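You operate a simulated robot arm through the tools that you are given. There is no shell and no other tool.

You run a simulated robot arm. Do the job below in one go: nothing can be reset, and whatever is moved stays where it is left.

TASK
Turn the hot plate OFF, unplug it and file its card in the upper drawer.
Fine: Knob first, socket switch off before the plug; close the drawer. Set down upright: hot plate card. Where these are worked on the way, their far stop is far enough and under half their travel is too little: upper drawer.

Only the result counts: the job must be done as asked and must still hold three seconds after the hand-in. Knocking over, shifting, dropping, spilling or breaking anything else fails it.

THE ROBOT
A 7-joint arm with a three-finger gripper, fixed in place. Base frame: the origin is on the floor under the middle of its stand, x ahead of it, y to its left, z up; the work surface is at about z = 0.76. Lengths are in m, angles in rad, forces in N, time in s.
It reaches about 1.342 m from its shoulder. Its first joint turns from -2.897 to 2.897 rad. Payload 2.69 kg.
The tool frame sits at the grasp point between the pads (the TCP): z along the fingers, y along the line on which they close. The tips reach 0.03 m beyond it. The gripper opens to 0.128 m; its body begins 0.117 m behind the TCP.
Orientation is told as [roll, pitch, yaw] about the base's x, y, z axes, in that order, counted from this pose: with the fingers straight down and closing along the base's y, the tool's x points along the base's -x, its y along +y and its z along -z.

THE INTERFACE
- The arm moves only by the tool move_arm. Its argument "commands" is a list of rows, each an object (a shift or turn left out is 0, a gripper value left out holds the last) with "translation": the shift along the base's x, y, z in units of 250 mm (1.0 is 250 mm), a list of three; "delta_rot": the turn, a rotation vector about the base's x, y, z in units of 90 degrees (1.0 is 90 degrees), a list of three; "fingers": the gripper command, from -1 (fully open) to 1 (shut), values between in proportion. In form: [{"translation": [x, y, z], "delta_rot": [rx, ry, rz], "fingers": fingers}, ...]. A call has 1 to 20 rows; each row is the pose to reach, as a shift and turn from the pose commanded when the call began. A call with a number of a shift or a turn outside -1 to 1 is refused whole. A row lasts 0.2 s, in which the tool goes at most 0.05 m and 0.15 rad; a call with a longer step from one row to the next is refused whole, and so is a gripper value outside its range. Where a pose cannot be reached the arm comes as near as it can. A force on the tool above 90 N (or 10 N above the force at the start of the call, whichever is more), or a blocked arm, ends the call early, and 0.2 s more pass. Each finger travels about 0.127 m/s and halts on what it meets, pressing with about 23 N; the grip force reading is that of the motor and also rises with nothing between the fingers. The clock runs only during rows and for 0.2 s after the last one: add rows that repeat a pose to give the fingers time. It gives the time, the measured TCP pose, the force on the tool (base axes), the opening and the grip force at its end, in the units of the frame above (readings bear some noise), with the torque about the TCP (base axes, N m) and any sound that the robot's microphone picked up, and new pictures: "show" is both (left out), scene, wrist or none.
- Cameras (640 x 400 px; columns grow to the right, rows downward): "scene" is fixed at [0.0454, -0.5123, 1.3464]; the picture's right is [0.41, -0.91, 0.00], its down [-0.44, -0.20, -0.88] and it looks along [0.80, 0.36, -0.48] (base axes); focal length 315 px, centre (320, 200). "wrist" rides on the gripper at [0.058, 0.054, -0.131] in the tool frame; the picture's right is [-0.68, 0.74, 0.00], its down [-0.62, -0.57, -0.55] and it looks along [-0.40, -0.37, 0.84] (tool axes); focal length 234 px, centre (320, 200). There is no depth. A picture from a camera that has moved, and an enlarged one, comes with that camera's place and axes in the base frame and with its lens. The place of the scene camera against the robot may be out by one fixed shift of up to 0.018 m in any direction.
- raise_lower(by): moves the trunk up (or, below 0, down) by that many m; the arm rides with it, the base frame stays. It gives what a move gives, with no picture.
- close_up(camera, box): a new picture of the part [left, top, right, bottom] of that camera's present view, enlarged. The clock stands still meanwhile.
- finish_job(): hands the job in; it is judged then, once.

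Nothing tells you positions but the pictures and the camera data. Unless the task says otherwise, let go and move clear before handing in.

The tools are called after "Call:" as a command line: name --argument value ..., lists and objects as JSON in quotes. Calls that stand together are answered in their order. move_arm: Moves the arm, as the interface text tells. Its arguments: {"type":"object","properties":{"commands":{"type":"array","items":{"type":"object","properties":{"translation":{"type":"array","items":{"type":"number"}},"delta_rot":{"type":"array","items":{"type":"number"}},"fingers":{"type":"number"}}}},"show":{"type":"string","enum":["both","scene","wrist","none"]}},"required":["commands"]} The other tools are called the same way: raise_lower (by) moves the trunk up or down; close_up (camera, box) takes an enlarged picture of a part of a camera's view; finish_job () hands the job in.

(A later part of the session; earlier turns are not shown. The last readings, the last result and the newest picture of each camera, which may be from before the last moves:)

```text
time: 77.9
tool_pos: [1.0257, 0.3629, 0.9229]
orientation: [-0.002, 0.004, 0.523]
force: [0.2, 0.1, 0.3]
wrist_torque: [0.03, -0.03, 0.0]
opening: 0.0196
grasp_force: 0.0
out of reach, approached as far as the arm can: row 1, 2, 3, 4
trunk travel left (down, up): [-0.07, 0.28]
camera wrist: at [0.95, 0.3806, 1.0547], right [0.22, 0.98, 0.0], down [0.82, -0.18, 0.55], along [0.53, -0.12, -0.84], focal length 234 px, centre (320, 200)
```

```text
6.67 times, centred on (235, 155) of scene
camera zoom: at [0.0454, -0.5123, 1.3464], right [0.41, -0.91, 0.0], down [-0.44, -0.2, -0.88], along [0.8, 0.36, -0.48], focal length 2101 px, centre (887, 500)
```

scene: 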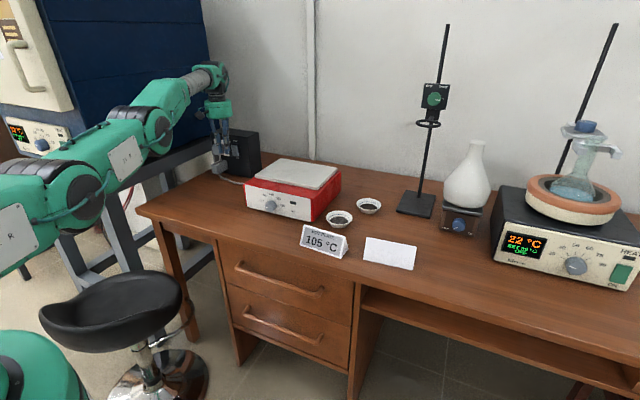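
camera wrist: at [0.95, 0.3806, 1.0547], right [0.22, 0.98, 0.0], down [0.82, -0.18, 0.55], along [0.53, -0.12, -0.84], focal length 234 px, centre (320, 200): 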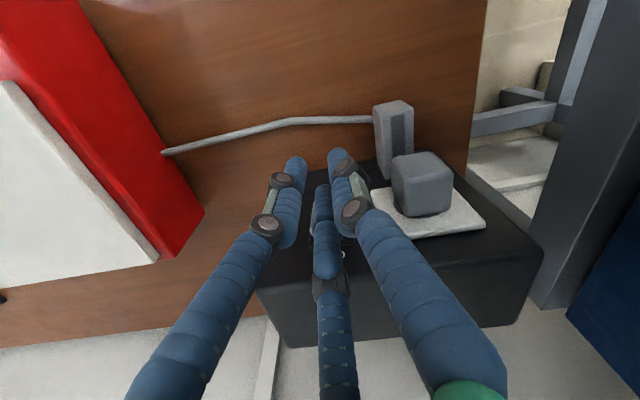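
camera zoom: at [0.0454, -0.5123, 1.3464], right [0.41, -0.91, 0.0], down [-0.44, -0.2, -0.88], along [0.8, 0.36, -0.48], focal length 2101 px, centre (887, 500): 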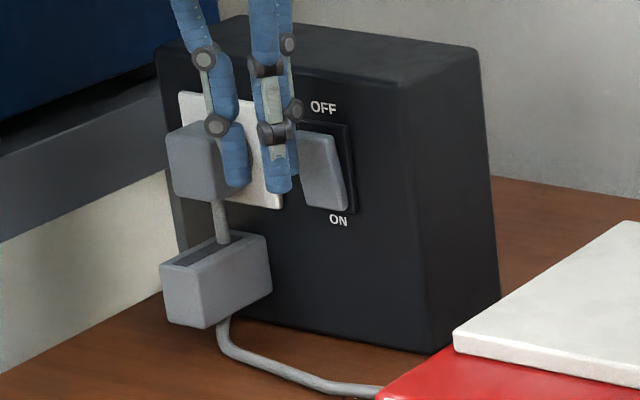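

The radius is the limit when pointing straight down. I'll back off slightly and tilt the hand 40° forward to gain reach, so fingertip C leads.

Call:
move_arm --commands '[{"translation": [-0.05, 0.012, 0.0], "delta_rot": [0, -0.0889, 0]}, {"translation": [-0.1, 0.024, 0.0], "delta_rot": [0, -0.1778, 0]}, {"translation": [-0.12, 0.024, 0.0], "delta_rot": [0, -0.2667, 0]}, {"translation": [-0.12, 0.024, 0.0], "delta_rot": [0, -0.3556, 0]}, {"translation": [-0.12, 0.024, 0.0], "delta_rot": [0, -0.4444, 0]}, {"translation": [-0.12, 0.024, 0.0], "delta_rot": [0, -0.4444, 0]}]' --show "both"

Call:
close_up --camera "scene" --box '[180, 90, 280, 190]'

```text
time: 79.0
tool_pos: [1.0662, 0.3963, 0.9249]
orientation: [-0.157, -0.239, 0.542]
force: [-44.6, -16.3, 11.9]
wrist_torque: [0.83, 0.34, -0.89]
opening: 0.0186
grasp_force: 0.1
out of reach, approached as far as the arm can: row 1, 2, 3, 4, 5
trunk travel left (down, up): [-0.07, 0.28]
stopped in row 5: the force on the tool passed its limit at 114 N (the readings are from after the stop); the commanded pose is now the measured one
camera wrist: at [0.9552, 0.4145, 1.0288], right [0.21, 0.98, 0.05], down [0.63, -0.17, 0.76], along [0.75, -0.13, -0.65], focal length 234 px, centre (320, 200)
```

scene: 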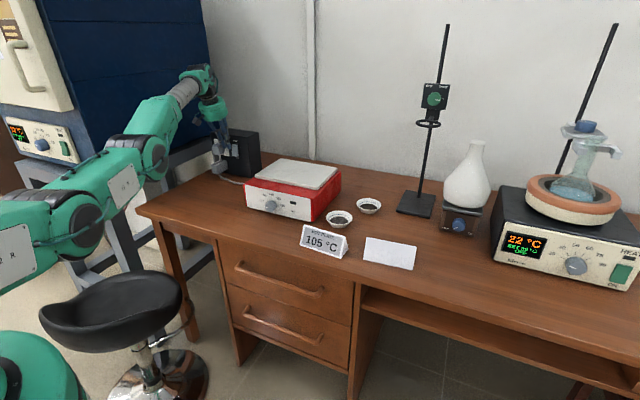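
wrist: 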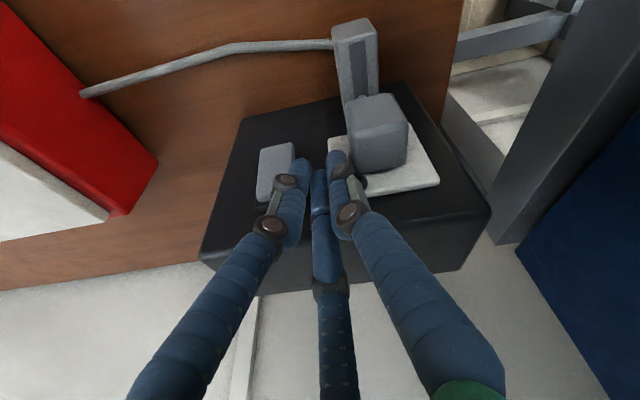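

```text
4.00 times, centred on (230, 140) of scene
camera zoom: at [0.0454, -0.5123, 1.3464], right [0.41, -0.91, 0.0], down [-0.44, -0.2, -0.88], along [0.8, 0.36, -0.48], focal length 1261 px, centre (680, 440)
```

zoom: 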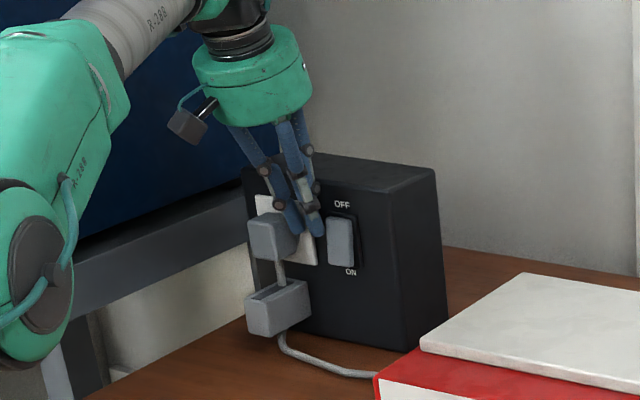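

The arm was fully stretched and the fingers bumped the socket plate between switch and plug. I'll check the box hasn't shifted and retract gently.

Call:
close_up --camera "scene" --box '[205, 125, 265, 185]'

Call:
move_arm --commands '[{"translation": [-0.04, 0, 0.02]}, {"translation": [-0.1, 0, 0.06]}, {"translation": [-0.1, 0, 0.06]}]' --show "none"

```text
6.67 times, centred on (235, 155) of scene
camera zoom: at [0.0454, -0.5123, 1.3464], right [0.41, -0.91, 0.0], down [-0.44, -0.2, -0.88], along [0.8, 0.36, -0.48], focal length 2101 px, centre (887, 500)
```

zoom: 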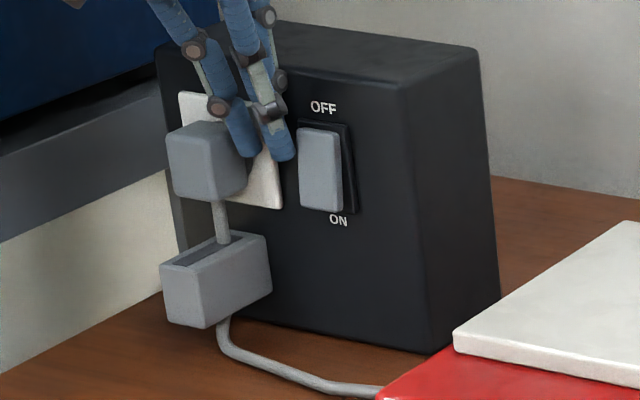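

```text
time: 79.8
tool_pos: [1.0647, 0.3967, 0.9282]
orientation: [-0.154, -0.224, 0.537]
force: [-12.0, -65.6, -52.1]
wrist_torque: [0.32, 0.95, -0.97]
opening: 0.0181
grasp_force: 0.1
out of reach, approached as far as the arm can: row 1, 2, 3
trunk travel left (down, up): [-0.07, 0.28]
```

The box hasn't shifted, and the rocker looks flatter, as if it was tipped to OFF. The tool is wedged, so I'll reverse the last motion: tilt back and return to the earlier free pose.

Call:
move_arm --commands '[{"translation": [-0.052, -0.045, -0.007], "delta_rot": [0.004, 0.0575, 0]}, {"translation": [-0.104, -0.09, -0.014], "delta_rot": [0.008, 0.115, 0]}, {"translation": [-0.156, -0.135, -0.02], "delta_rot": [0.0125, 0.1726, 0]}, {"translation": [-0.156, -0.135, -0.02], "delta_rot": [0.0125, 0.1726, 0]}]' --show "both"

```text
time: 80.8
tool_pos: [1.0237, 0.3702, 0.9342]
orientation: [-0.002, -0.016, 0.52]
force: [0.4, 0.2, 1.9]
wrist_torque: [0.02, -0.01, 0.02]
opening: 0.0201
grasp_force: 0.0
trunk travel left (down, up): [-0.07, 0.28]
camera wrist: at [0.9448, 0.3858, 1.0637], right [0.22, 0.98, 0.01], down [0.81, -0.19, 0.56], along [0.55, -0.11, -0.83], focal length 234 px, centre (320, 200)
```

scene: 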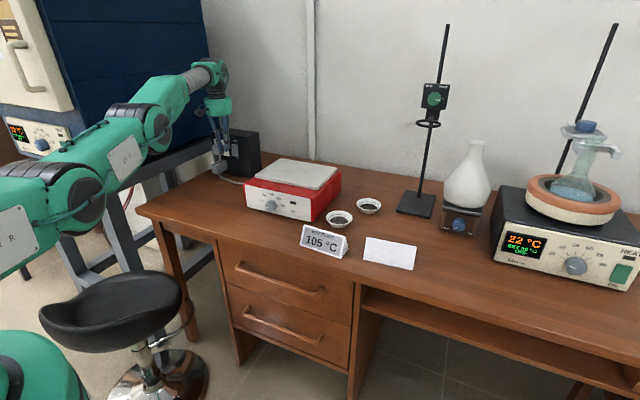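
wrist: 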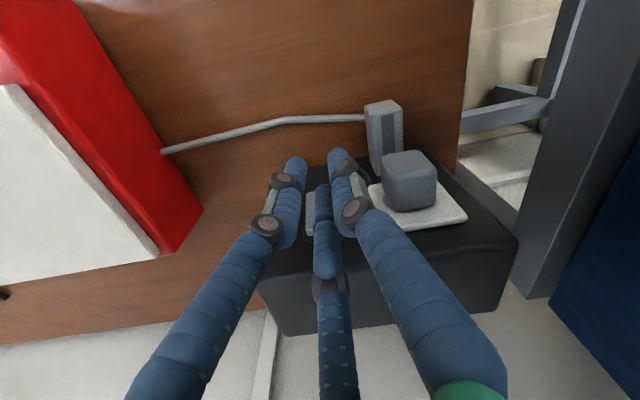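

Free again, with forces at zero. Now I'll check the rocker and plug closely.

Call:
close_up --camera "scene" --box '[205, 125, 265, 185]'

Call:
close_up --camera "scene" --box '[225, 130, 255, 160]'

Call:
close_up --camera "wrist" --box '[260, 90, 480, 260]'

```text
6.67 times, centred on (235, 155) of scene
camera zoom: at [0.0454, -0.5123, 1.3464], right [0.41, -0.91, 0.0], down [-0.44, -0.2, -0.88], along [0.8, 0.36, -0.48], focal length 2101 px, centre (887, 500)
```

zoom: 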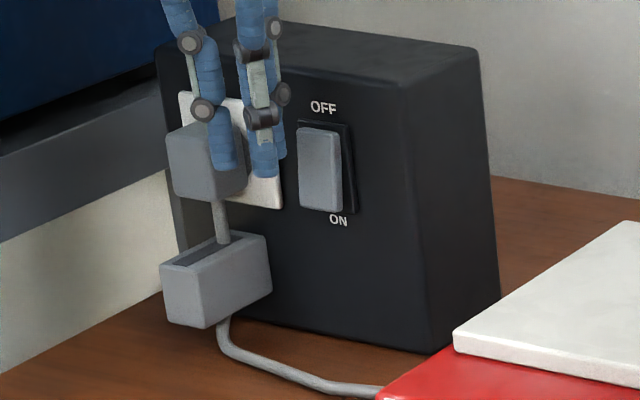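

```text
13.33 times, centred on (240, 145) of scene
camera zoom: at [0.0454, -0.5123, 1.3464], right [0.41, -0.91, 0.0], down [-0.44, -0.2, -0.88], along [0.8, 0.36, -0.48], focal length 4202 px, centre (1387, 933)
```

zoom: 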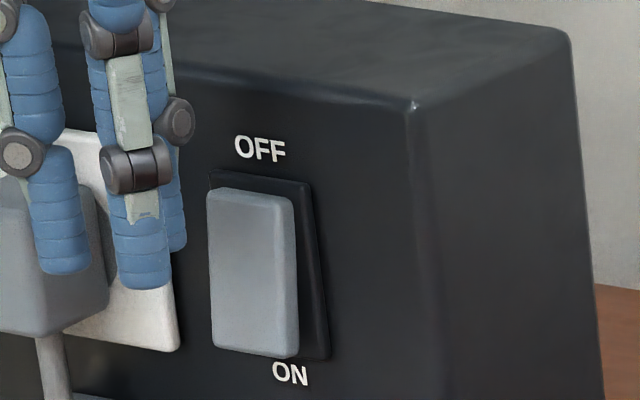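

```text
2.35 times, centred on (370, 175) of wrist
camera zoom: at [0.9448, 0.3858, 1.0637], right [0.22, 0.98, 0.01], down [0.81, -0.19, 0.56], along [0.55, -0.11, -0.83], focal length 551 px, centre (202, 259)
```

zoom: 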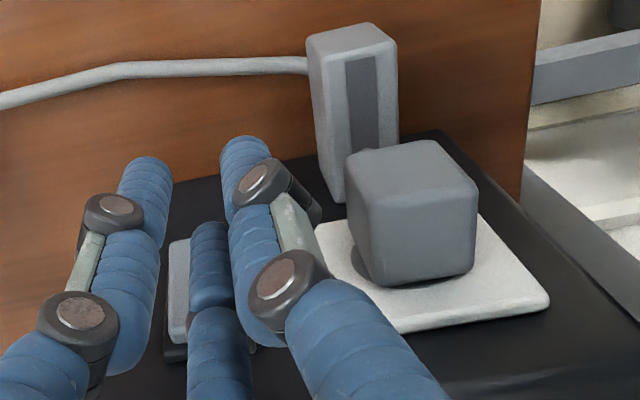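

The rocker's lower ON end now sticks out and its OFF end is pressed in, so the socket is off, and the box and plug are in place. Next is the plug. I'll raise the trunk to move clear, then retreat and tilt the hand at a comfortable reach.

Call:
raise_lower --by 0.13

Call:
move_arm --commands '[{"translation": [-0.12, 0, 0]}, {"translation": [-0.25, 0, 0]}, {"translation": [-0.4, 0, 0]}, {"translation": [-0.55, 0, 0]}, {"translation": [-0.7, 0, 0]}, {"translation": [-0.7, 0, 0]}]' --show "scene"

```text
time: 82.4
tool_pos: [1.0251, 0.3696, 1.0603]
orientation: [-0.003, -0.016, 0.522]
force: [0.0, 0.7, 0.1]
wrist_torque: [0.02, 0.0, 0.02]
opening: 0.0198
grasp_force: 0.1
trunk travel left (down, up): [-0.2, 0.15]
```

```text
time: 83.8
tool_pos: [0.9884, 0.4064, 1.0712]
orientation: [-0.002, -0.017, 0.522]
force: [0.0, -0.8, 1.6]
wrist_torque: [0.1, 0.0, -0.03]
opening: 0.0198
grasp_force: 0.1
out of reach, approached as far as the arm can: row 1, 2, 3, 4, 5, 6
trunk travel left (down, up): [-0.2, 0.15]
```

scene: 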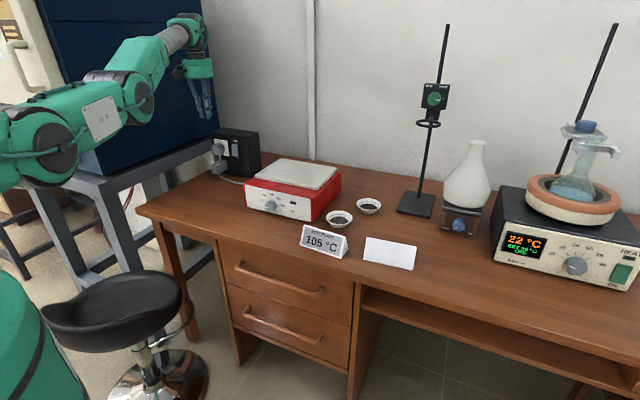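

The elbow seems to have passed full extension and is held at its straight limit on the wrong side. In clear air up here I'll over-extend slightly, then pull back so it folds the right way.

Call:
move_arm --commands '[{"translation": [0.05, 0.02, 0]}, {"translation": [0.1, 0.04, 0]}, {"translation": [0.15, 0.06, 0]}, {"translation": [0.2, 0.08, 0]}, {"translation": [0.2, 0.08, 0]}]' --show "none"

Call:
move_arm --commands '[{"translation": [-0.1, -0.04, 0]}, {"translation": [-0.2, -0.08, 0]}, {"translation": [-0.3, -0.12, 0]}, {"translation": [-0.4, -0.16, 0]}, {"translation": [-0.4, -0.16, 0]}]' --show "none"

```text
time: 85.0
tool_pos: [1.0099, 0.4184, 1.0706]
orientation: [-0.002, -0.016, 0.522]
force: [0.2, 0.8, -0.6]
wrist_torque: [-0.02, -0.02, -0.01]
opening: 0.0198
grasp_force: 0.1
out of reach, approached as far as the arm can: row 2, 3, 4, 5
trunk travel left (down, up): [-0.2, 0.15]
```

```text
time: 86.2
tool_pos: [0.9068, 0.3781, 1.0761]
orientation: [0.0, -0.016, 0.521]
force: [0.6, 0.0, -0.1]
wrist_torque: [0.0, 0.04, 0.02]
opening: 0.0198
grasp_force: 0.2
out of reach, approached as far as the arm can: row 1, 2
trunk travel left (down, up): [-0.2, 0.15]
```

It folded correctly and tracks again. For the plug I'll use one finger in front and two on its sides, with the hand tilted about 40°. I'll yaw to 90°, open partly, and take a look.

Call:
move_arm --commands '[{"translation": [0, 0.02, 0], "delta_rot": [0, 0, 0.085], "fingers": -0.16}, {"translation": [0, 0.05, 0], "delta_rot": [0, 0, 0.17], "fingers": -0.16}, {"translation": [0, 0.08, 0], "delta_rot": [0, 0, 0.255], "fingers": -0.16}, {"translation": [0, 0.1, 0], "delta_rot": [0, 0, 0.34], "fingers": -0.16}, {"translation": [0, 0.12, 0], "delta_rot": [0, 0, 0.425], "fingers": -0.16}, {"translation": [0, 0.12, 0], "delta_rot": [0, 0, 0.51], "fingers": -0.16}, {"translation": [0, 0.12, 0], "delta_rot": [0, 0, 0.595], "fingers": -0.16}, {"translation": [0, 0.12, 0], "delta_rot": [0, 0, 0.668], "fingers": -0.16}, {"translation": [0, 0.12, 0], "delta_rot": [0, 0, 0.668], "fingers": -0.16}]' --show "wrist"

Call:
close_up --camera "wrist" --box '[160, 120, 480, 320]'

```text
time: 88.2
tool_pos: [0.9088, 0.4074, 1.0741]
orientation: [0.0, -0.015, 1.573]
force: [0.0, 0.0, 0.3]
wrist_torque: [-0.04, -0.03, -0.01]
opening: 0.0742
grasp_force: 0.1
trunk travel left (down, up): [-0.2, 0.15]
camera wrist: at [0.8547, 0.3465, 1.2036], right [-0.74, 0.68, 0.01], down [0.56, 0.61, 0.56], along [0.37, 0.42, -0.83], focal length 234 px, centre (320, 200)
```

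wrist: 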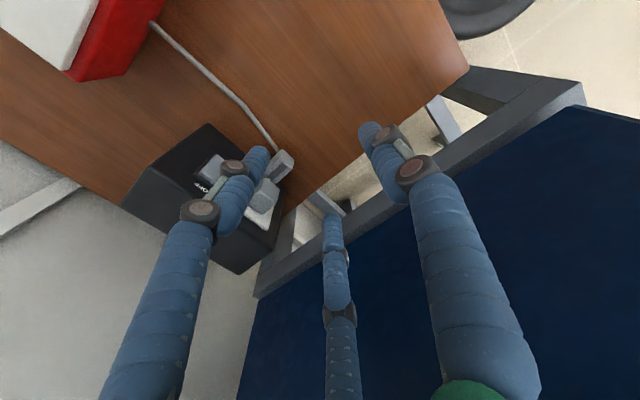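

```text
2.00 times, centred on (320, 220) of wrist
camera zoom: at [0.8547, 0.3465, 1.2036], right [-0.74, 0.68, 0.01], down [0.56, 0.61, 0.56], along [0.37, 0.42, -0.83], focal length 468 px, centre (320, 160)
```

zoom: 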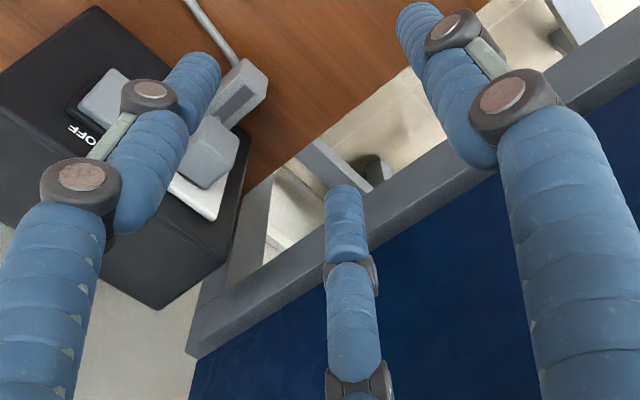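

The furnace side is at about y=0.61, so there is room. I'll tilt 40° forward while moving toward a pre-grasp point in front of and above the plug.

Call:
move_arm --commands '[{"translation": [0.0, 0.03, -0.04], "delta_rot": [0, -0.09, 0]}, {"translation": [0.0, 0.06, -0.08], "delta_rot": [0, -0.18, 0]}, {"translation": [0.02, 0.09, -0.12], "delta_rot": [0, -0.27, 0]}, {"translation": [0.05, 0.11, -0.17], "delta_rot": [0, -0.36, 0]}, {"translation": [0.08, 0.13, -0.22], "delta_rot": [0, -0.444, 0]}, {"translation": [0.08, 0.13, -0.22], "delta_rot": [0, -0.444, 0]}]' --show "both"

Call:
close_up --camera "wrist" --box '[160, 60, 480, 260]'

```text
time: 89.6
tool_pos: [0.9286, 0.441, 1.0191]
orientation: [-0.701, -0.013, 1.584]
force: [0.8, 0.9, 0.2]
wrist_torque: [-0.04, -0.01, -0.04]
opening: 0.0744
grasp_force: 0.0
trunk travel left (down, up): [-0.2, 0.15]
camera wrist: at [0.804, 0.3787, 1.0835], right [-0.57, 0.68, -0.47], down [0.07, 0.61, 0.79], along [0.82, 0.42, -0.4], focal length 234 px, centre (320, 200)
```

scene: 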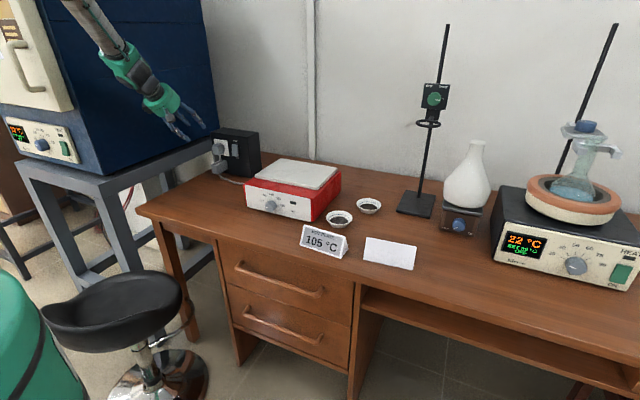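
wrist: 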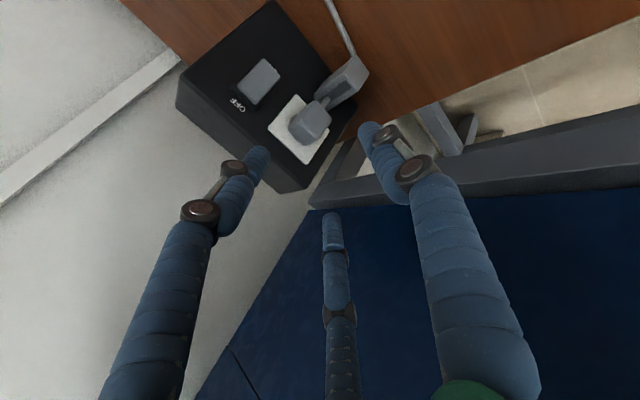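

```text
2.00 times, centred on (320, 160) of wrist
camera zoom: at [0.804, 0.3787, 1.0835], right [-0.57, 0.68, -0.47], down [0.07, 0.61, 0.79], along [0.82, 0.42, -0.4], focal length 468 px, centre (320, 280)
```

zoom: 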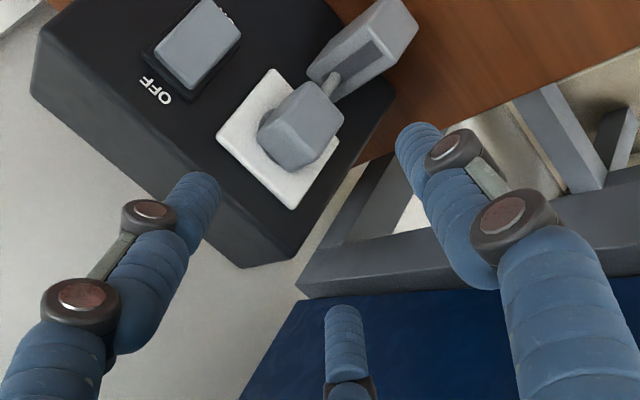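

The plug sits as computed: y 0.42–0.46, z 0.858–0.898, front at x≈1.053. Tracking is exact, so I'll move to the pre-grasp point.

Call:
move_arm --commands '[{"translation": [0.09, 0, -0.09]}, {"translation": [0.18, 0, -0.18]}, {"translation": [0.266, 0, -0.276]}, {"translation": [0.266, 0, -0.276]}]' --show "wrist"

Call:
close_up --camera "wrist" --box '[200, 60, 440, 240]'

Call:
close_up --camera "scene" --box '[190, 110, 270, 190]'

```text
time: 90.6
tool_pos: [0.9958, 0.4399, 0.9489]
orientation: [-0.699, -0.012, 1.583]
force: [0.6, -0.7, 0.6]
wrist_torque: [-0.03, -0.04, 0.02]
opening: 0.0744
grasp_force: 0.1
trunk travel left (down, up): [-0.2, 0.15]
camera wrist: at [0.8718, 0.3782, 1.0142], right [-0.57, 0.68, -0.47], down [0.07, 0.61, 0.79], along [0.82, 0.42, -0.4], focal length 234 px, centre (320, 200)
```

wrist: 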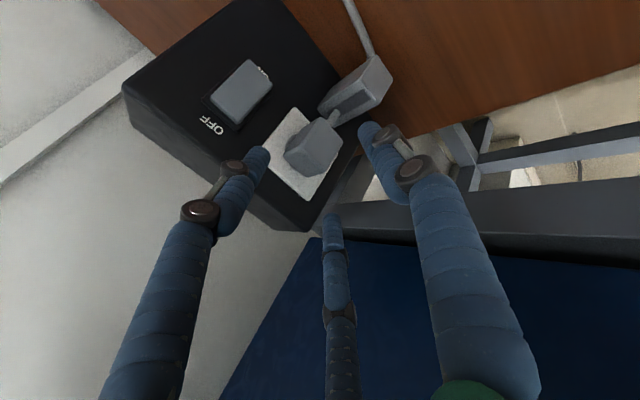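

```text
2.22 times, centred on (320, 150) of wrist
camera zoom: at [0.8718, 0.3782, 1.0142], right [-0.57, 0.68, -0.47], down [0.07, 0.61, 0.79], along [0.82, 0.42, -0.4], focal length 520 px, centre (320, 311)
```

zoom: 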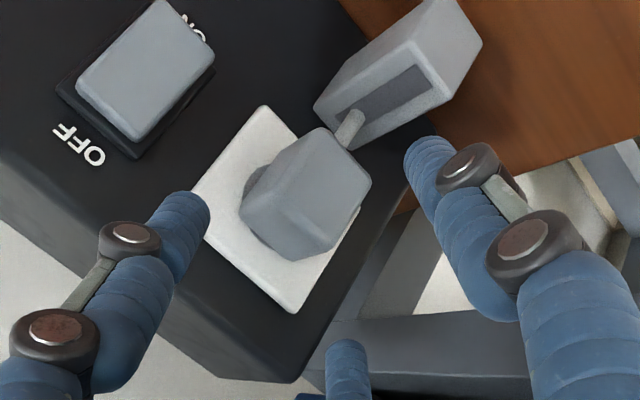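

```text
5.00 times, centred on (230, 150) of scene
camera zoom: at [0.0454, -0.5123, 1.3464], right [0.41, -0.91, 0.0], down [-0.44, -0.2, -0.88], along [0.8, 0.36, -0.48], focal length 1576 px, centre (770, 450)
```

zoom: 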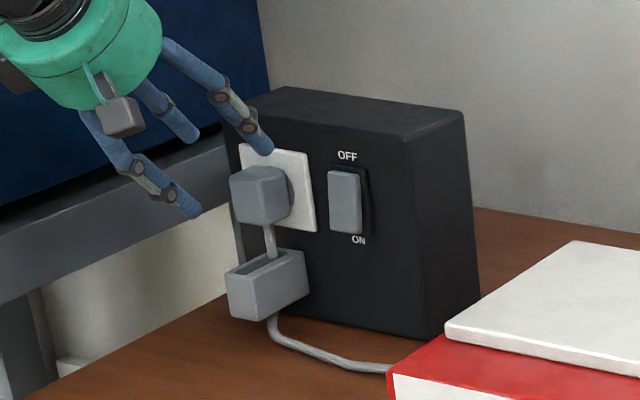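

The switch is clearly at OFF. I'll advance along the tool axis around the plug with fingers open, checking force.

Call:
move_arm --commands '[{"translation": [0.05, 0, -0.06]}, {"translation": [0.1, 0, -0.12]}, {"translation": [0.13, 0, -0.155]}, {"translation": [0.13, 0, -0.155]}]' --show "wrist"

Call:
close_up --camera "wrist" --box '[200, 80, 440, 260]'

Call:
close_up --camera "scene" --box '[200, 120, 260, 180]'

```text
time: 91.6
tool_pos: [1.0289, 0.4399, 0.9103]
orientation: [-0.7, -0.011, 1.581]
force: [-0.4, 0.3, 0.4]
wrist_torque: [-0.02, -0.02, -0.02]
opening: 0.0742
grasp_force: 0.0
trunk travel left (down, up): [-0.2, 0.15]
camera wrist: at [0.9032, 0.3787, 0.9753], right [-0.57, 0.68, -0.47], down [0.07, 0.61, 0.79], along [0.82, 0.42, -0.4], focal length 234 px, centre (320, 200)
```

wrist: 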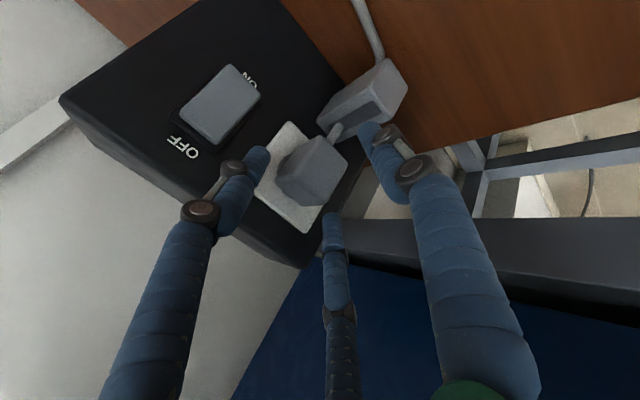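

```text
2.22 times, centred on (320, 170) of wrist
camera zoom: at [0.9032, 0.3787, 0.9753], right [-0.57, 0.68, -0.47], down [0.07, 0.61, 0.79], along [0.82, 0.42, -0.4], focal length 520 px, centre (320, 267)
```

zoom: 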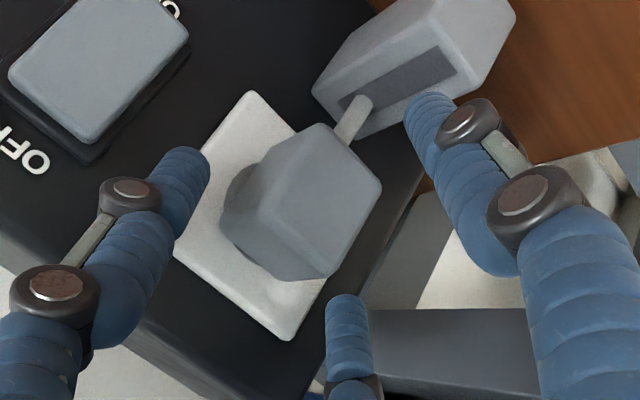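

```text
6.67 times, centred on (230, 150) of scene
camera zoom: at [0.0454, -0.5123, 1.3464], right [0.41, -0.91, 0.0], down [-0.44, -0.2, -0.88], along [0.8, 0.36, -0.48], focal length 2101 px, centre (920, 533)
```

zoom: 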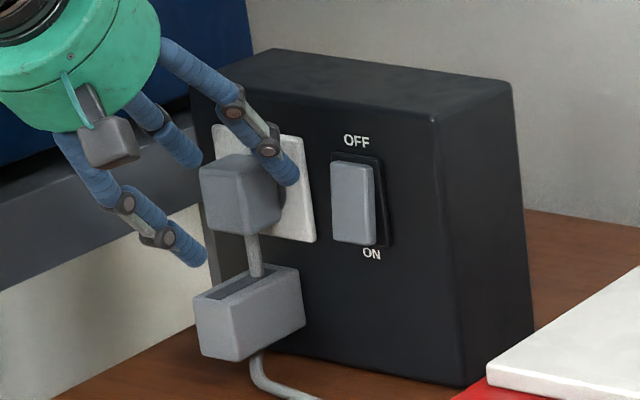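

The fingers straddle the plug without contact. I'll move the last 17 mm, then close on it.

Call:
move_arm --commands '[{"translation": [0.022, 0, -0.027]}, {"translation": [0.04, 0, -0.052]}, {"translation": [0.04, 0, -0.052]}]' --show "none"

Call:
move_arm --commands '[{"fingers": 0.1}, {"fingers": 0.3}, {"fingers": 0.5}, {"fingers": 0.7}, {"fingers": 0.7}, {"fingers": 0.7}]' --show "wrist"

Call:
close_up --camera "wrist" --box '[200, 80, 440, 260]'

Call:
close_up --camera "scene" --box '[200, 120, 260, 180]'

```text
time: 92.4
tool_pos: [1.0365, 0.4397, 0.8985]
orientation: [-0.699, -0.011, 1.581]
force: [-3.3, -3.9, 3.5]
wrist_torque: [-0.15, -0.11, -0.4]
opening: 0.0771
grasp_force: 2.8
trunk travel left (down, up): [-0.2, 0.15]
```

```text
time: 93.8
tool_pos: [1.0376, 0.439, 0.8972]
orientation: [-0.699, -0.01, 1.58]
force: [-0.5, -13.6, 0.5]
wrist_torque: [-0.25, -0.02, -0.6]
opening: 0.0782
grasp_force: 22.8
trunk travel left (down, up): [-0.2, 0.15]
camera wrist: at [0.9122, 0.3775, 0.9621], right [-0.57, 0.68, -0.47], down [0.07, 0.61, 0.79], along [0.82, 0.42, -0.4], focal length 234 px, centre (320, 200)
```

wrist: 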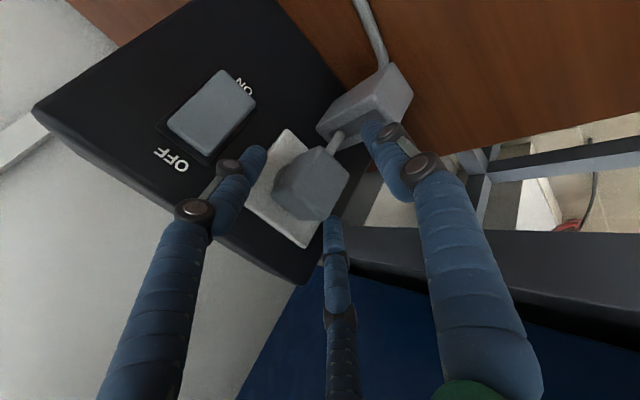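

```text
2.22 times, centred on (320, 170) of wrist
camera zoom: at [0.9122, 0.3775, 0.9621], right [-0.57, 0.68, -0.47], down [0.07, 0.61, 0.79], along [0.82, 0.42, -0.4], focal length 520 px, centre (320, 267)
```

zoom: 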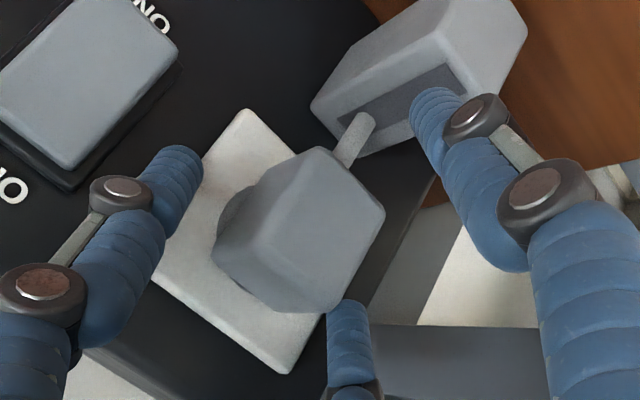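

```text
6.67 times, centred on (230, 150) of scene
camera zoom: at [0.0454, -0.5123, 1.3464], right [0.41, -0.91, 0.0], down [-0.44, -0.2, -0.88], along [0.8, 0.36, -0.48], focal length 2101 px, centre (920, 533)
```

zoom: 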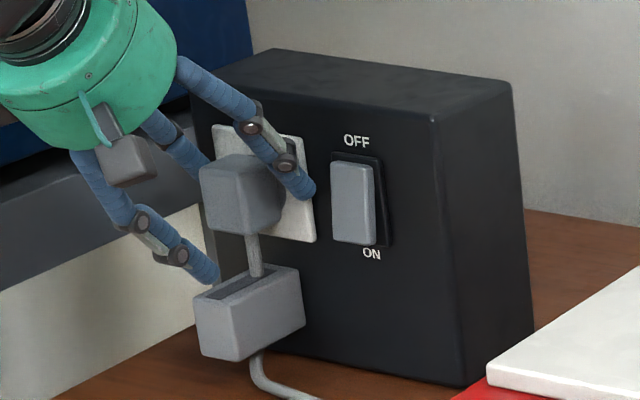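

The grip is blocked. Finger A's tip seems caught on the edge of the socket plate. I'll reopen, back off 10 mm in x, and close again.

Call:
move_arm --commands '[{"fingers": -0.16}, {"fingers": -0.16}, {"translation": [-0.02, 0, 0.0], "fingers": -0.16}, {"translation": [-0.048, 0, 0.0], "fingers": -0.16}, {"translation": [-0.048, 0, 0.0], "fingers": -0.16}]' --show "none"

Call:
move_arm --commands '[{"fingers": 0.0}, {"fingers": 0.1}, {"fingers": 0.2}, {"fingers": 0.2}]' --show "wrist"

Call:
close_up --camera "wrist" --box '[200, 80, 440, 260]'

Call:
close_up --camera "scene" --box '[200, 120, 260, 180]'

```text
time: 95.0
tool_pos: [1.0259, 0.4422, 0.8978]
orientation: [-0.7, -0.014, 1.582]
force: [-0.2, 0.3, 0.4]
wrist_torque: [-0.01, 0.02, -0.02]
opening: 0.0741
grasp_force: 0.0
trunk travel left (down, up): [-0.2, 0.15]
```

```text
time: 96.0
tool_pos: [1.0261, 0.4402, 0.8968]
orientation: [-0.701, -0.012, 1.582]
force: [-0.1, -0.1, 0.2]
wrist_torque: [-0.02, -0.03, -0.01]
opening: 0.0512
grasp_force: 0.1
trunk travel left (down, up): [-0.2, 0.15]
camera wrist: at [0.9008, 0.3791, 0.9623], right [-0.57, 0.68, -0.47], down [0.07, 0.61, 0.79], along [0.82, 0.42, -0.4], focal length 234 px, centre (320, 200)
```

wrist: 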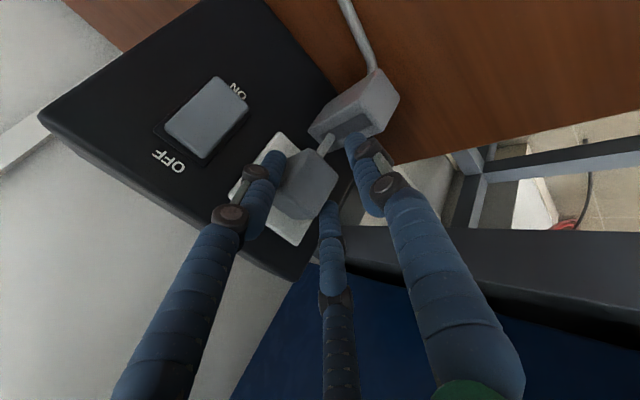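

```text
2.22 times, centred on (320, 170) of wrist
camera zoom: at [0.9008, 0.3791, 0.9623], right [-0.57, 0.68, -0.47], down [0.07, 0.61, 0.79], along [0.82, 0.42, -0.4], focal length 520 px, centre (320, 267)
```

zoom: 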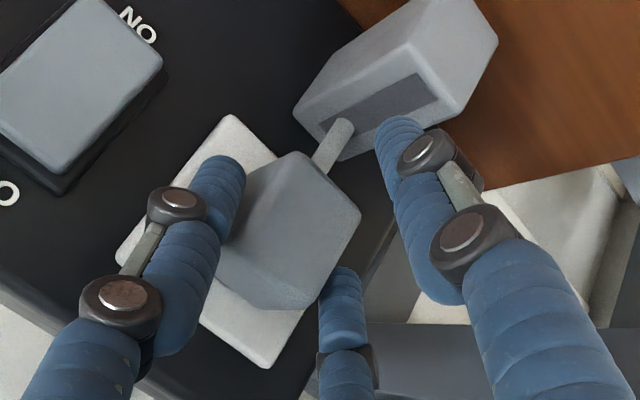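

```text
6.67 times, centred on (230, 150) of scene
camera zoom: at [0.0454, -0.5123, 1.3464], right [0.41, -0.91, 0.0], down [-0.44, -0.2, -0.88], along [0.8, 0.36, -0.48], focal length 2101 px, centre (920, 533)
```

zoom: 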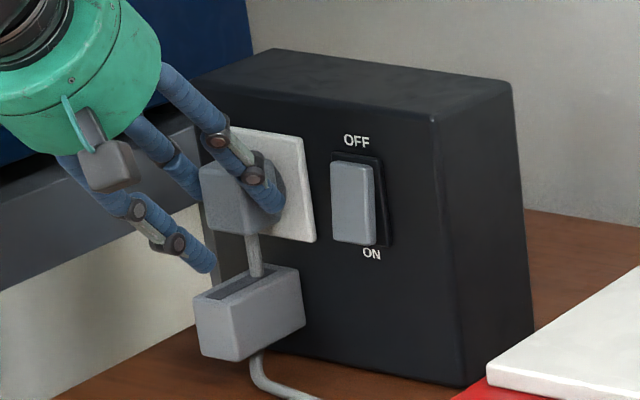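

Free now. I'll close further to grip the plug body.

Call:
move_arm --commands '[{"fingers": 0.35}, {"fingers": 0.5}, {"fingers": 0.65}, {"fingers": 0.8}, {"fingers": 0.8}, {"fingers": 0.8}]' --show "wrist"

Call:
close_up --camera "wrist" --box '[200, 80, 440, 260]'

Call:
close_up --camera "scene" --box '[200, 120, 260, 180]'

```text
time: 97.4
tool_pos: [1.0261, 0.4394, 0.898]
orientation: [-0.7, -0.013, 1.582]
force: [2.7, -16.9, 5.1]
wrist_torque: [-0.39, -0.15, -0.62]
opening: 0.0429
grasp_force: 22.3
trunk travel left (down, up): [-0.2, 0.15]
camera wrist: at [0.9009, 0.3778, 0.9628], right [-0.57, 0.68, -0.47], down [0.07, 0.61, 0.79], along [0.82, 0.42, -0.4], focal length 234 px, centre (320, 200)
```

wrist: 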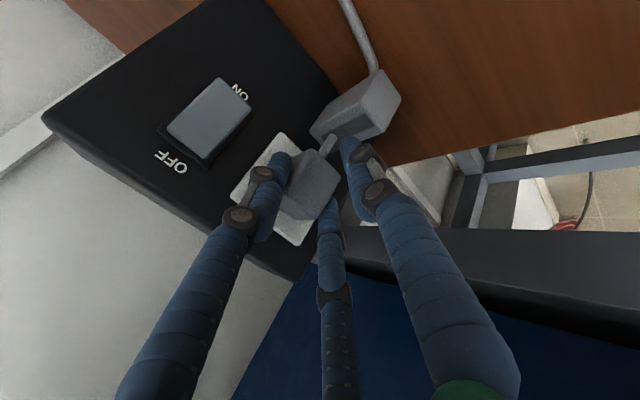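

```text
2.22 times, centred on (320, 170) of wrist
camera zoom: at [0.9009, 0.3778, 0.9628], right [-0.57, 0.68, -0.47], down [0.07, 0.61, 0.79], along [0.82, 0.42, -0.4], focal length 520 px, centre (320, 267)
```

zoom: 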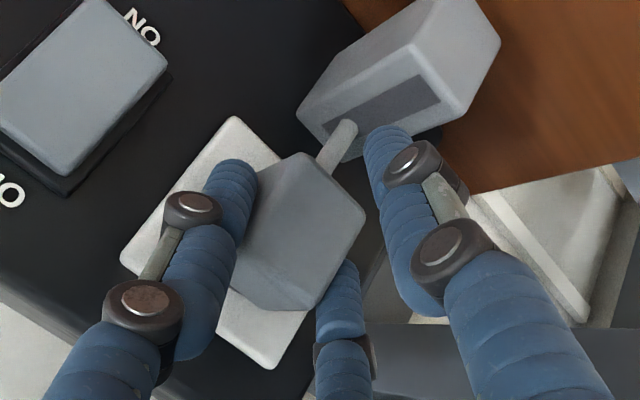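

```text
6.67 times, centred on (230, 150) of scene
camera zoom: at [0.0454, -0.5123, 1.3464], right [0.41, -0.91, 0.0], down [-0.44, -0.2, -0.88], along [0.8, 0.36, -0.48], focal length 2101 px, centre (920, 533)
```

zoom: 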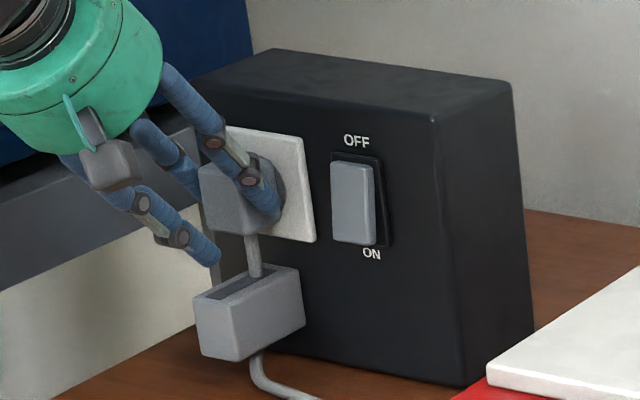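

The fingers now pinch the plug but unevenly, with a side force of -17 N. I'll shift 2 mm toward -y to centre the grip.

Call:
move_arm --commands '[{"translation": [0, -0.008, 0], "fingers": 0.8}, {"translation": [0, -0.008, 0], "fingers": 0.8}, {"translation": [0, -0.008, 0], "fingers": 0.8}]' --show "none"

```text
time: 98.2
tool_pos: [1.0261, 0.438, 0.897]
orientation: [-0.7, -0.011, 1.582]
force: [2.3, -4.3, 1.3]
wrist_torque: [-0.26, -0.05, -0.27]
opening: 0.0427
grasp_force: 22.1
trunk travel left (down, up): [-0.2, 0.15]
```

Balanced. Now I'll pull straight out in -x, slowly.

Call:
move_arm --commands '[{"translation": [-0.02, -0.001, 0], "fingers": 0.9}, {"translation": [-0.04, -0.001, 0], "fingers": 0.9}, {"translation": [-0.06, -0.001, 0], "fingers": 0.9}, {"translation": [-0.08, -0.001, 0], "fingers": 0.9}]' --show "wrist"

Call:
close_up --camera "scene" --box '[200, 120, 260, 180]'

```text
time: 99.2
tool_pos: [1.0059, 0.4394, 0.8968]
orientation: [-0.699, -0.011, 1.581]
force: [-0.9, 12.4, 2.2]
wrist_torque: [-0.12, -0.08, 0.16]
opening: 0.0428
grasp_force: 23.1
trunk travel left (down, up): [-0.2, 0.15]
camera wrist: at [0.8809, 0.3773, 0.9627], right [-0.57, 0.68, -0.47], down [0.07, 0.61, 0.79], along [0.82, 0.42, -0.4], focal length 234 px, centre (320, 200)
```

wrist: 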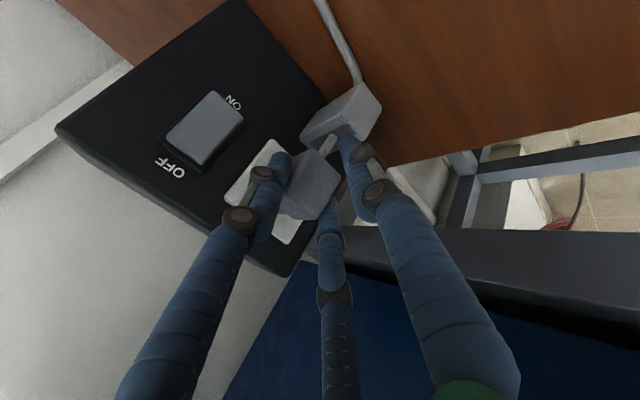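

```text
6.67 times, centred on (230, 150) of scene
camera zoom: at [0.0454, -0.5123, 1.3464], right [0.41, -0.91, 0.0], down [-0.44, -0.2, -0.88], along [0.8, 0.36, -0.48], focal length 2101 px, centre (920, 533)
```

zoom: 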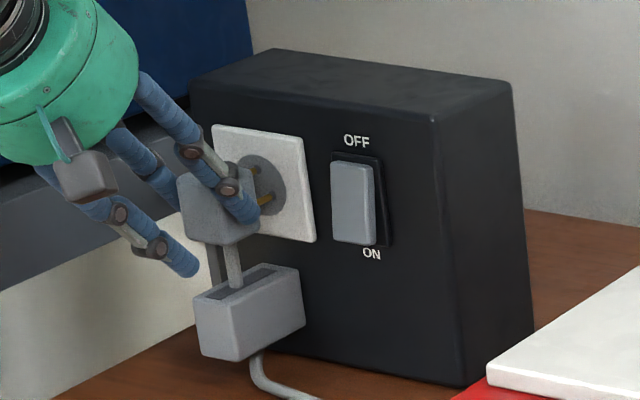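

The plug is coming out and the pins are showing. I'll keep pulling.

Call:
move_arm --commands '[{"translation": [-0.02, 0.003, 0], "fingers": 0.9}, {"translation": [-0.04, 0.004, 0], "fingers": 0.9}, {"translation": [-0.06, 0.004, 0], "fingers": 0.9}, {"translation": [-0.08, 0.004, 0], "fingers": 0.9}, {"translation": [-0.1, 0.004, 0], "fingers": 0.9}, {"translation": [-0.12, 0.004, 0], "fingers": 0.9}]' --show "wrist"

Call:
close_up --camera "scene" --box '[190, 115, 260, 185]'

Call:
close_up --camera "wrist" --box '[180, 60, 460, 260]'

```text
time: 100.6
tool_pos: [0.9757, 0.4396, 0.8969]
orientation: [-0.699, -0.011, 1.582]
force: [21.9, 0.5, 1.2]
wrist_torque: [-0.02, -0.33, 0.01]
opening: 0.0433
grasp_force: 22.9
trunk travel left (down, up): [-0.2, 0.15]
camera wrist: at [0.8513, 0.3777, 0.9625], right [-0.57, 0.68, -0.47], down [0.07, 0.61, 0.79], along [0.82, 0.42, -0.4], focal length 234 px, centre (320, 200)
```

wrist: 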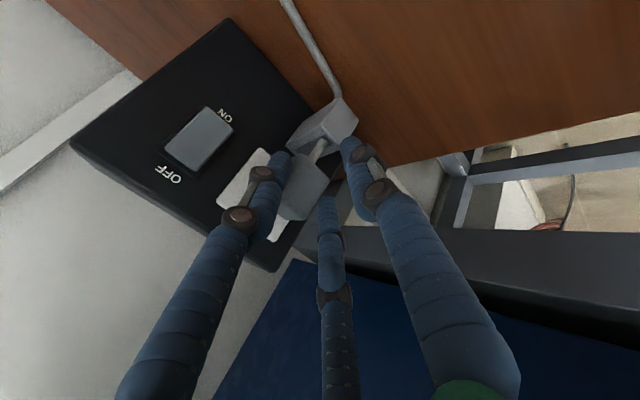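

```text
5.71 times, centred on (225, 150) of scene
camera zoom: at [0.0454, -0.5123, 1.3464], right [0.41, -0.91, 0.0], down [-0.44, -0.2, -0.88], along [0.8, 0.36, -0.48], focal length 1801 px, centre (863, 486)
```

zoom: 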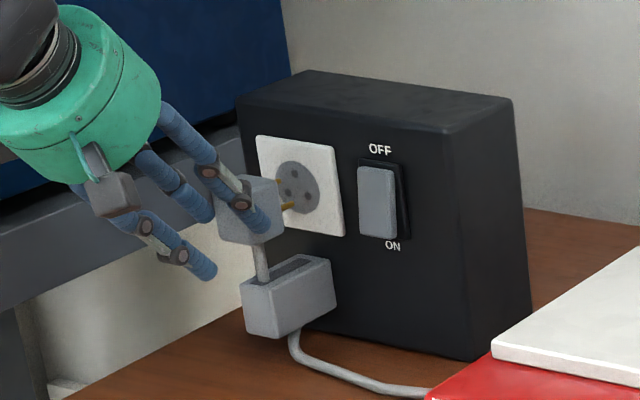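

```text
2.00 times, centred on (320, 160) of wrist
camera zoom: at [0.8513, 0.3777, 0.9625], right [-0.57, 0.68, -0.47], down [0.07, 0.61, 0.79], along [0.82, 0.42, -0.4], focal length 468 px, centre (320, 280)
```

zoom: 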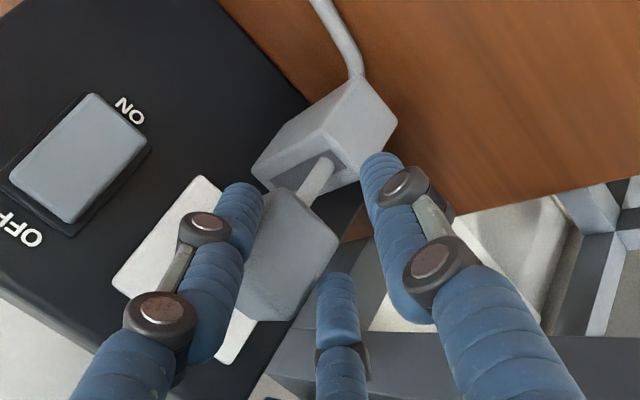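

The pins are fully out and the 22 N pull shows the plug's guided travel has ended, so it stays captive. I'll relax, release and back away along the tool axis.

Call:
move_arm --commands '[{"translation": [0.006, 0, 0], "fingers": 0.9}, {"translation": [0.006, 0, 0], "fingers": 0.4}, {"translation": [0.006, 0, 0], "fingers": -0.2}, {"translation": [0.006, 0, 0], "fingers": -0.2}, {"translation": [0.006, 0, 0], "fingers": -0.2}, {"translation": [-0.05, 0, 0.07], "fingers": -0.2}, {"translation": [-0.12, 0, 0.15], "fingers": -0.2}, {"translation": [-0.22, 0, 0.28], "fingers": -0.2}, {"translation": [-0.32, 0, 0.4], "fingers": -0.2}, {"translation": [-0.32, 0, 0.4], "fingers": -0.2}]' --show "both"

Call:
close_up --camera "scene" --box '[190, 115, 260, 185]'

Call:
close_up --camera "wrist" --box '[160, 60, 440, 260]'

```text
time: 102.8
tool_pos: [0.8943, 0.4389, 1.0003]
orientation: [-0.7, -0.012, 1.582]
force: [0.2, -0.7, 0.9]
wrist_torque: [0.02, 0.02, 0.01]
opening: 0.0765
grasp_force: 0.1
trunk travel left (down, up): [-0.2, 0.15]
camera wrist: at [0.7703, 0.3778, 1.0649], right [-0.57, 0.68, -0.47], down [0.07, 0.61, 0.79], along [0.82, 0.42, -0.4], focal length 234 px, centre (320, 200)
```

scene: 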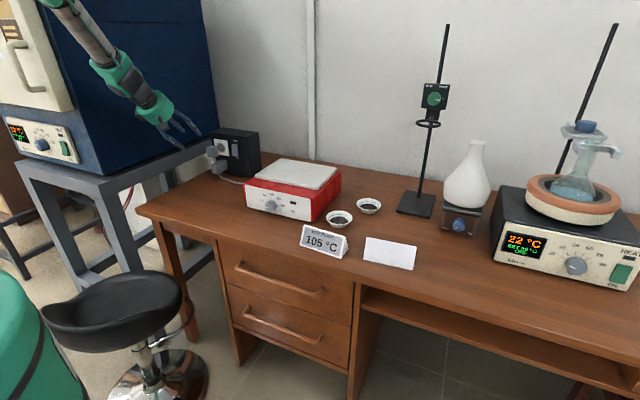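
wrist: 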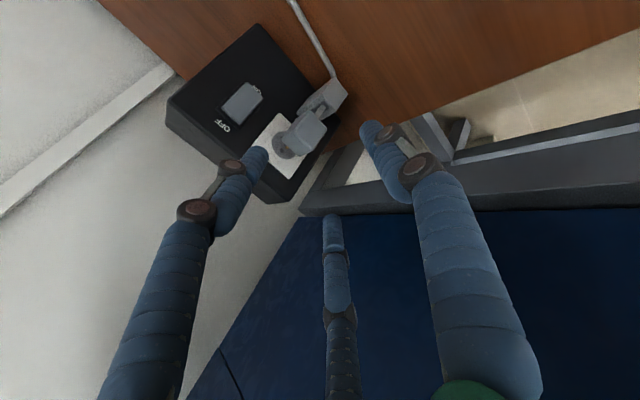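

```text
5.71 times, centred on (225, 150) of scene
camera zoom: at [0.0454, -0.5123, 1.3464], right [0.41, -0.91, 0.0], down [-0.44, -0.2, -0.88], along [0.8, 0.36, -0.48], focal length 1801 px, centre (863, 486)
```

zoom: 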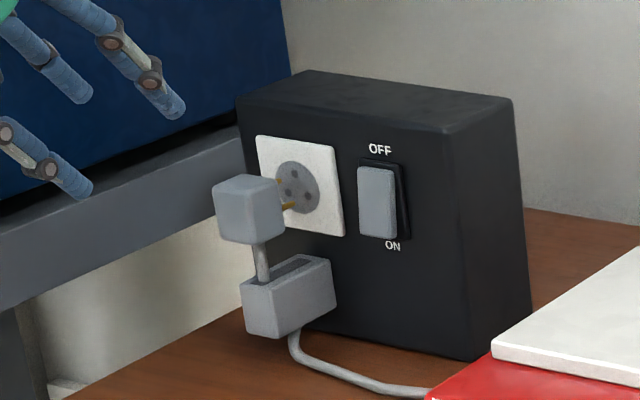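

```text
2.00 times, centred on (300, 160) of wrist
camera zoom: at [0.7703, 0.3778, 1.0649], right [-0.57, 0.68, -0.47], down [0.07, 0.61, 0.79], along [0.82, 0.42, -0.4], focal length 468 px, centre (360, 280)
```

zoom: 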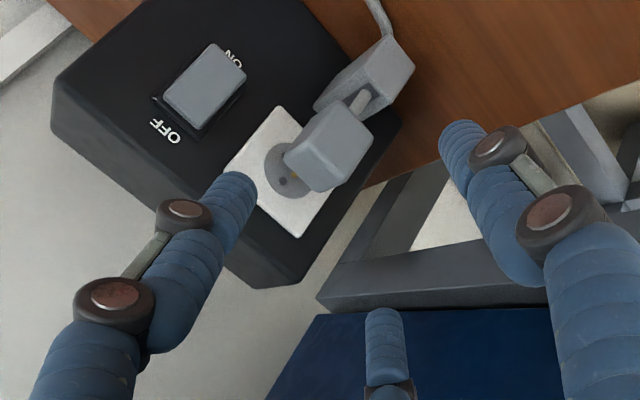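

The plug is fully out and rests on its guide. Next is the drawer. I'll bring the hand upright, move toward the drawer and turn yaw back to 30° so the camera looks forward.

Call:
move_arm --commands '[{"translation": [-0.03, -0.05, 0.08], "delta_rot": [0, 0.09, 0]}, {"translation": [-0.06, -0.1, 0.16], "delta_rot": [0, 0.18, 0]}, {"translation": [-0.09, -0.17, 0.24], "delta_rot": [0, 0.27, 0]}, {"translation": [-0.14, -0.25, 0.3], "delta_rot": [0, 0.36, 0]}, {"translation": [-0.2, -0.35, 0.32], "delta_rot": [0, 0.446, 0]}, {"translation": [-0.25, -0.5, 0.32], "delta_rot": [0, 0.446, 0]}, {"translation": [-0.3, -0.66, 0.32], "delta_rot": [0, 0.446, 0]}, {"translation": [-0.36, -0.82, 0.32], "delta_rot": [0, 0.446, 0]}, {"translation": [-0.42, -0.98, 0.32], "delta_rot": [0, 0.446, 0]}, {"translation": [-0.42, -0.98, 0.32], "delta_rot": [0, 0.446, 0]}]' --show "none"

Call:
move_arm --commands '[{"translation": [-0.03, -0.1, 0], "delta_rot": [0, 0, -0.09]}, {"translation": [-0.06, -0.2, 0], "delta_rot": [0, 0, -0.18]}, {"translation": [-0.1, -0.3, 0], "delta_rot": [0, 0, -0.27]}, {"translation": [-0.15, -0.4, 0], "delta_rot": [0, 0, -0.36]}, {"translation": [-0.2, -0.5, 0], "delta_rot": [0, 0, -0.45]}, {"translation": [-0.25, -0.6, 0], "delta_rot": [0, 0, -0.54]}, {"translation": [-0.3, -0.7, 0], "delta_rot": [0, 0, -0.63]}, {"translation": [-0.3, -0.8, 0], "delta_rot": [0, 0, -0.667]}, {"translation": [-0.3, -0.8, 0], "delta_rot": [0, 0, -0.667]}]' --show "both"

```text
time: 105.0
tool_pos: [0.7934, 0.1938, 1.077]
orientation: [0.001, -0.019, 1.571]
force: [0.8, 0.4, 0.6]
wrist_torque: [0.06, -0.03, 0.04]
opening: 0.0769
grasp_force: 0.1
trunk travel left (down, up): [-0.2, 0.15]
```

```text
time: 107.0
tool_pos: [0.7169, -0.0062, 1.0775]
orientation: [0.003, -0.017, 0.521]
force: [1.0, -0.1, -0.1]
wrist_torque: [0.02, -0.01, 0.02]
opening: 0.0768
grasp_force: 0.0
trunk travel left (down, up): [-0.2, 0.15]
camera wrist: at [0.638, 0.0102, 1.2081], right [0.22, 0.98, 0.01], down [0.81, -0.19, 0.56], along [0.55, -0.11, -0.83], focal length 234 px, centre (320, 200)
```

scene: 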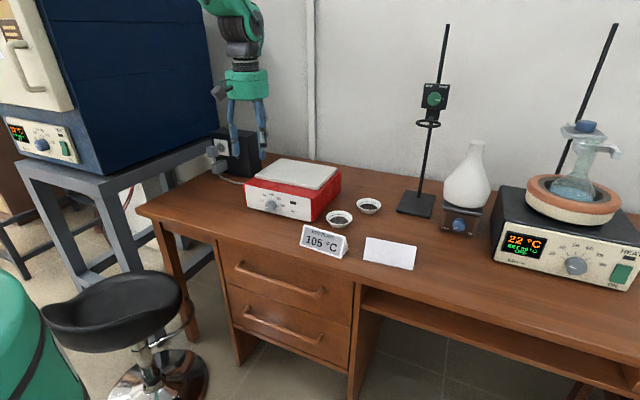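
wrist: 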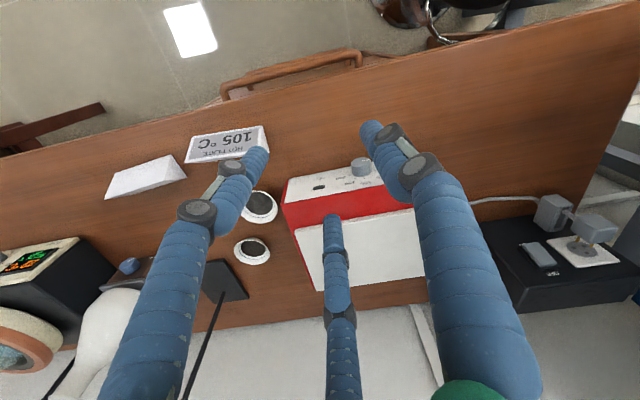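

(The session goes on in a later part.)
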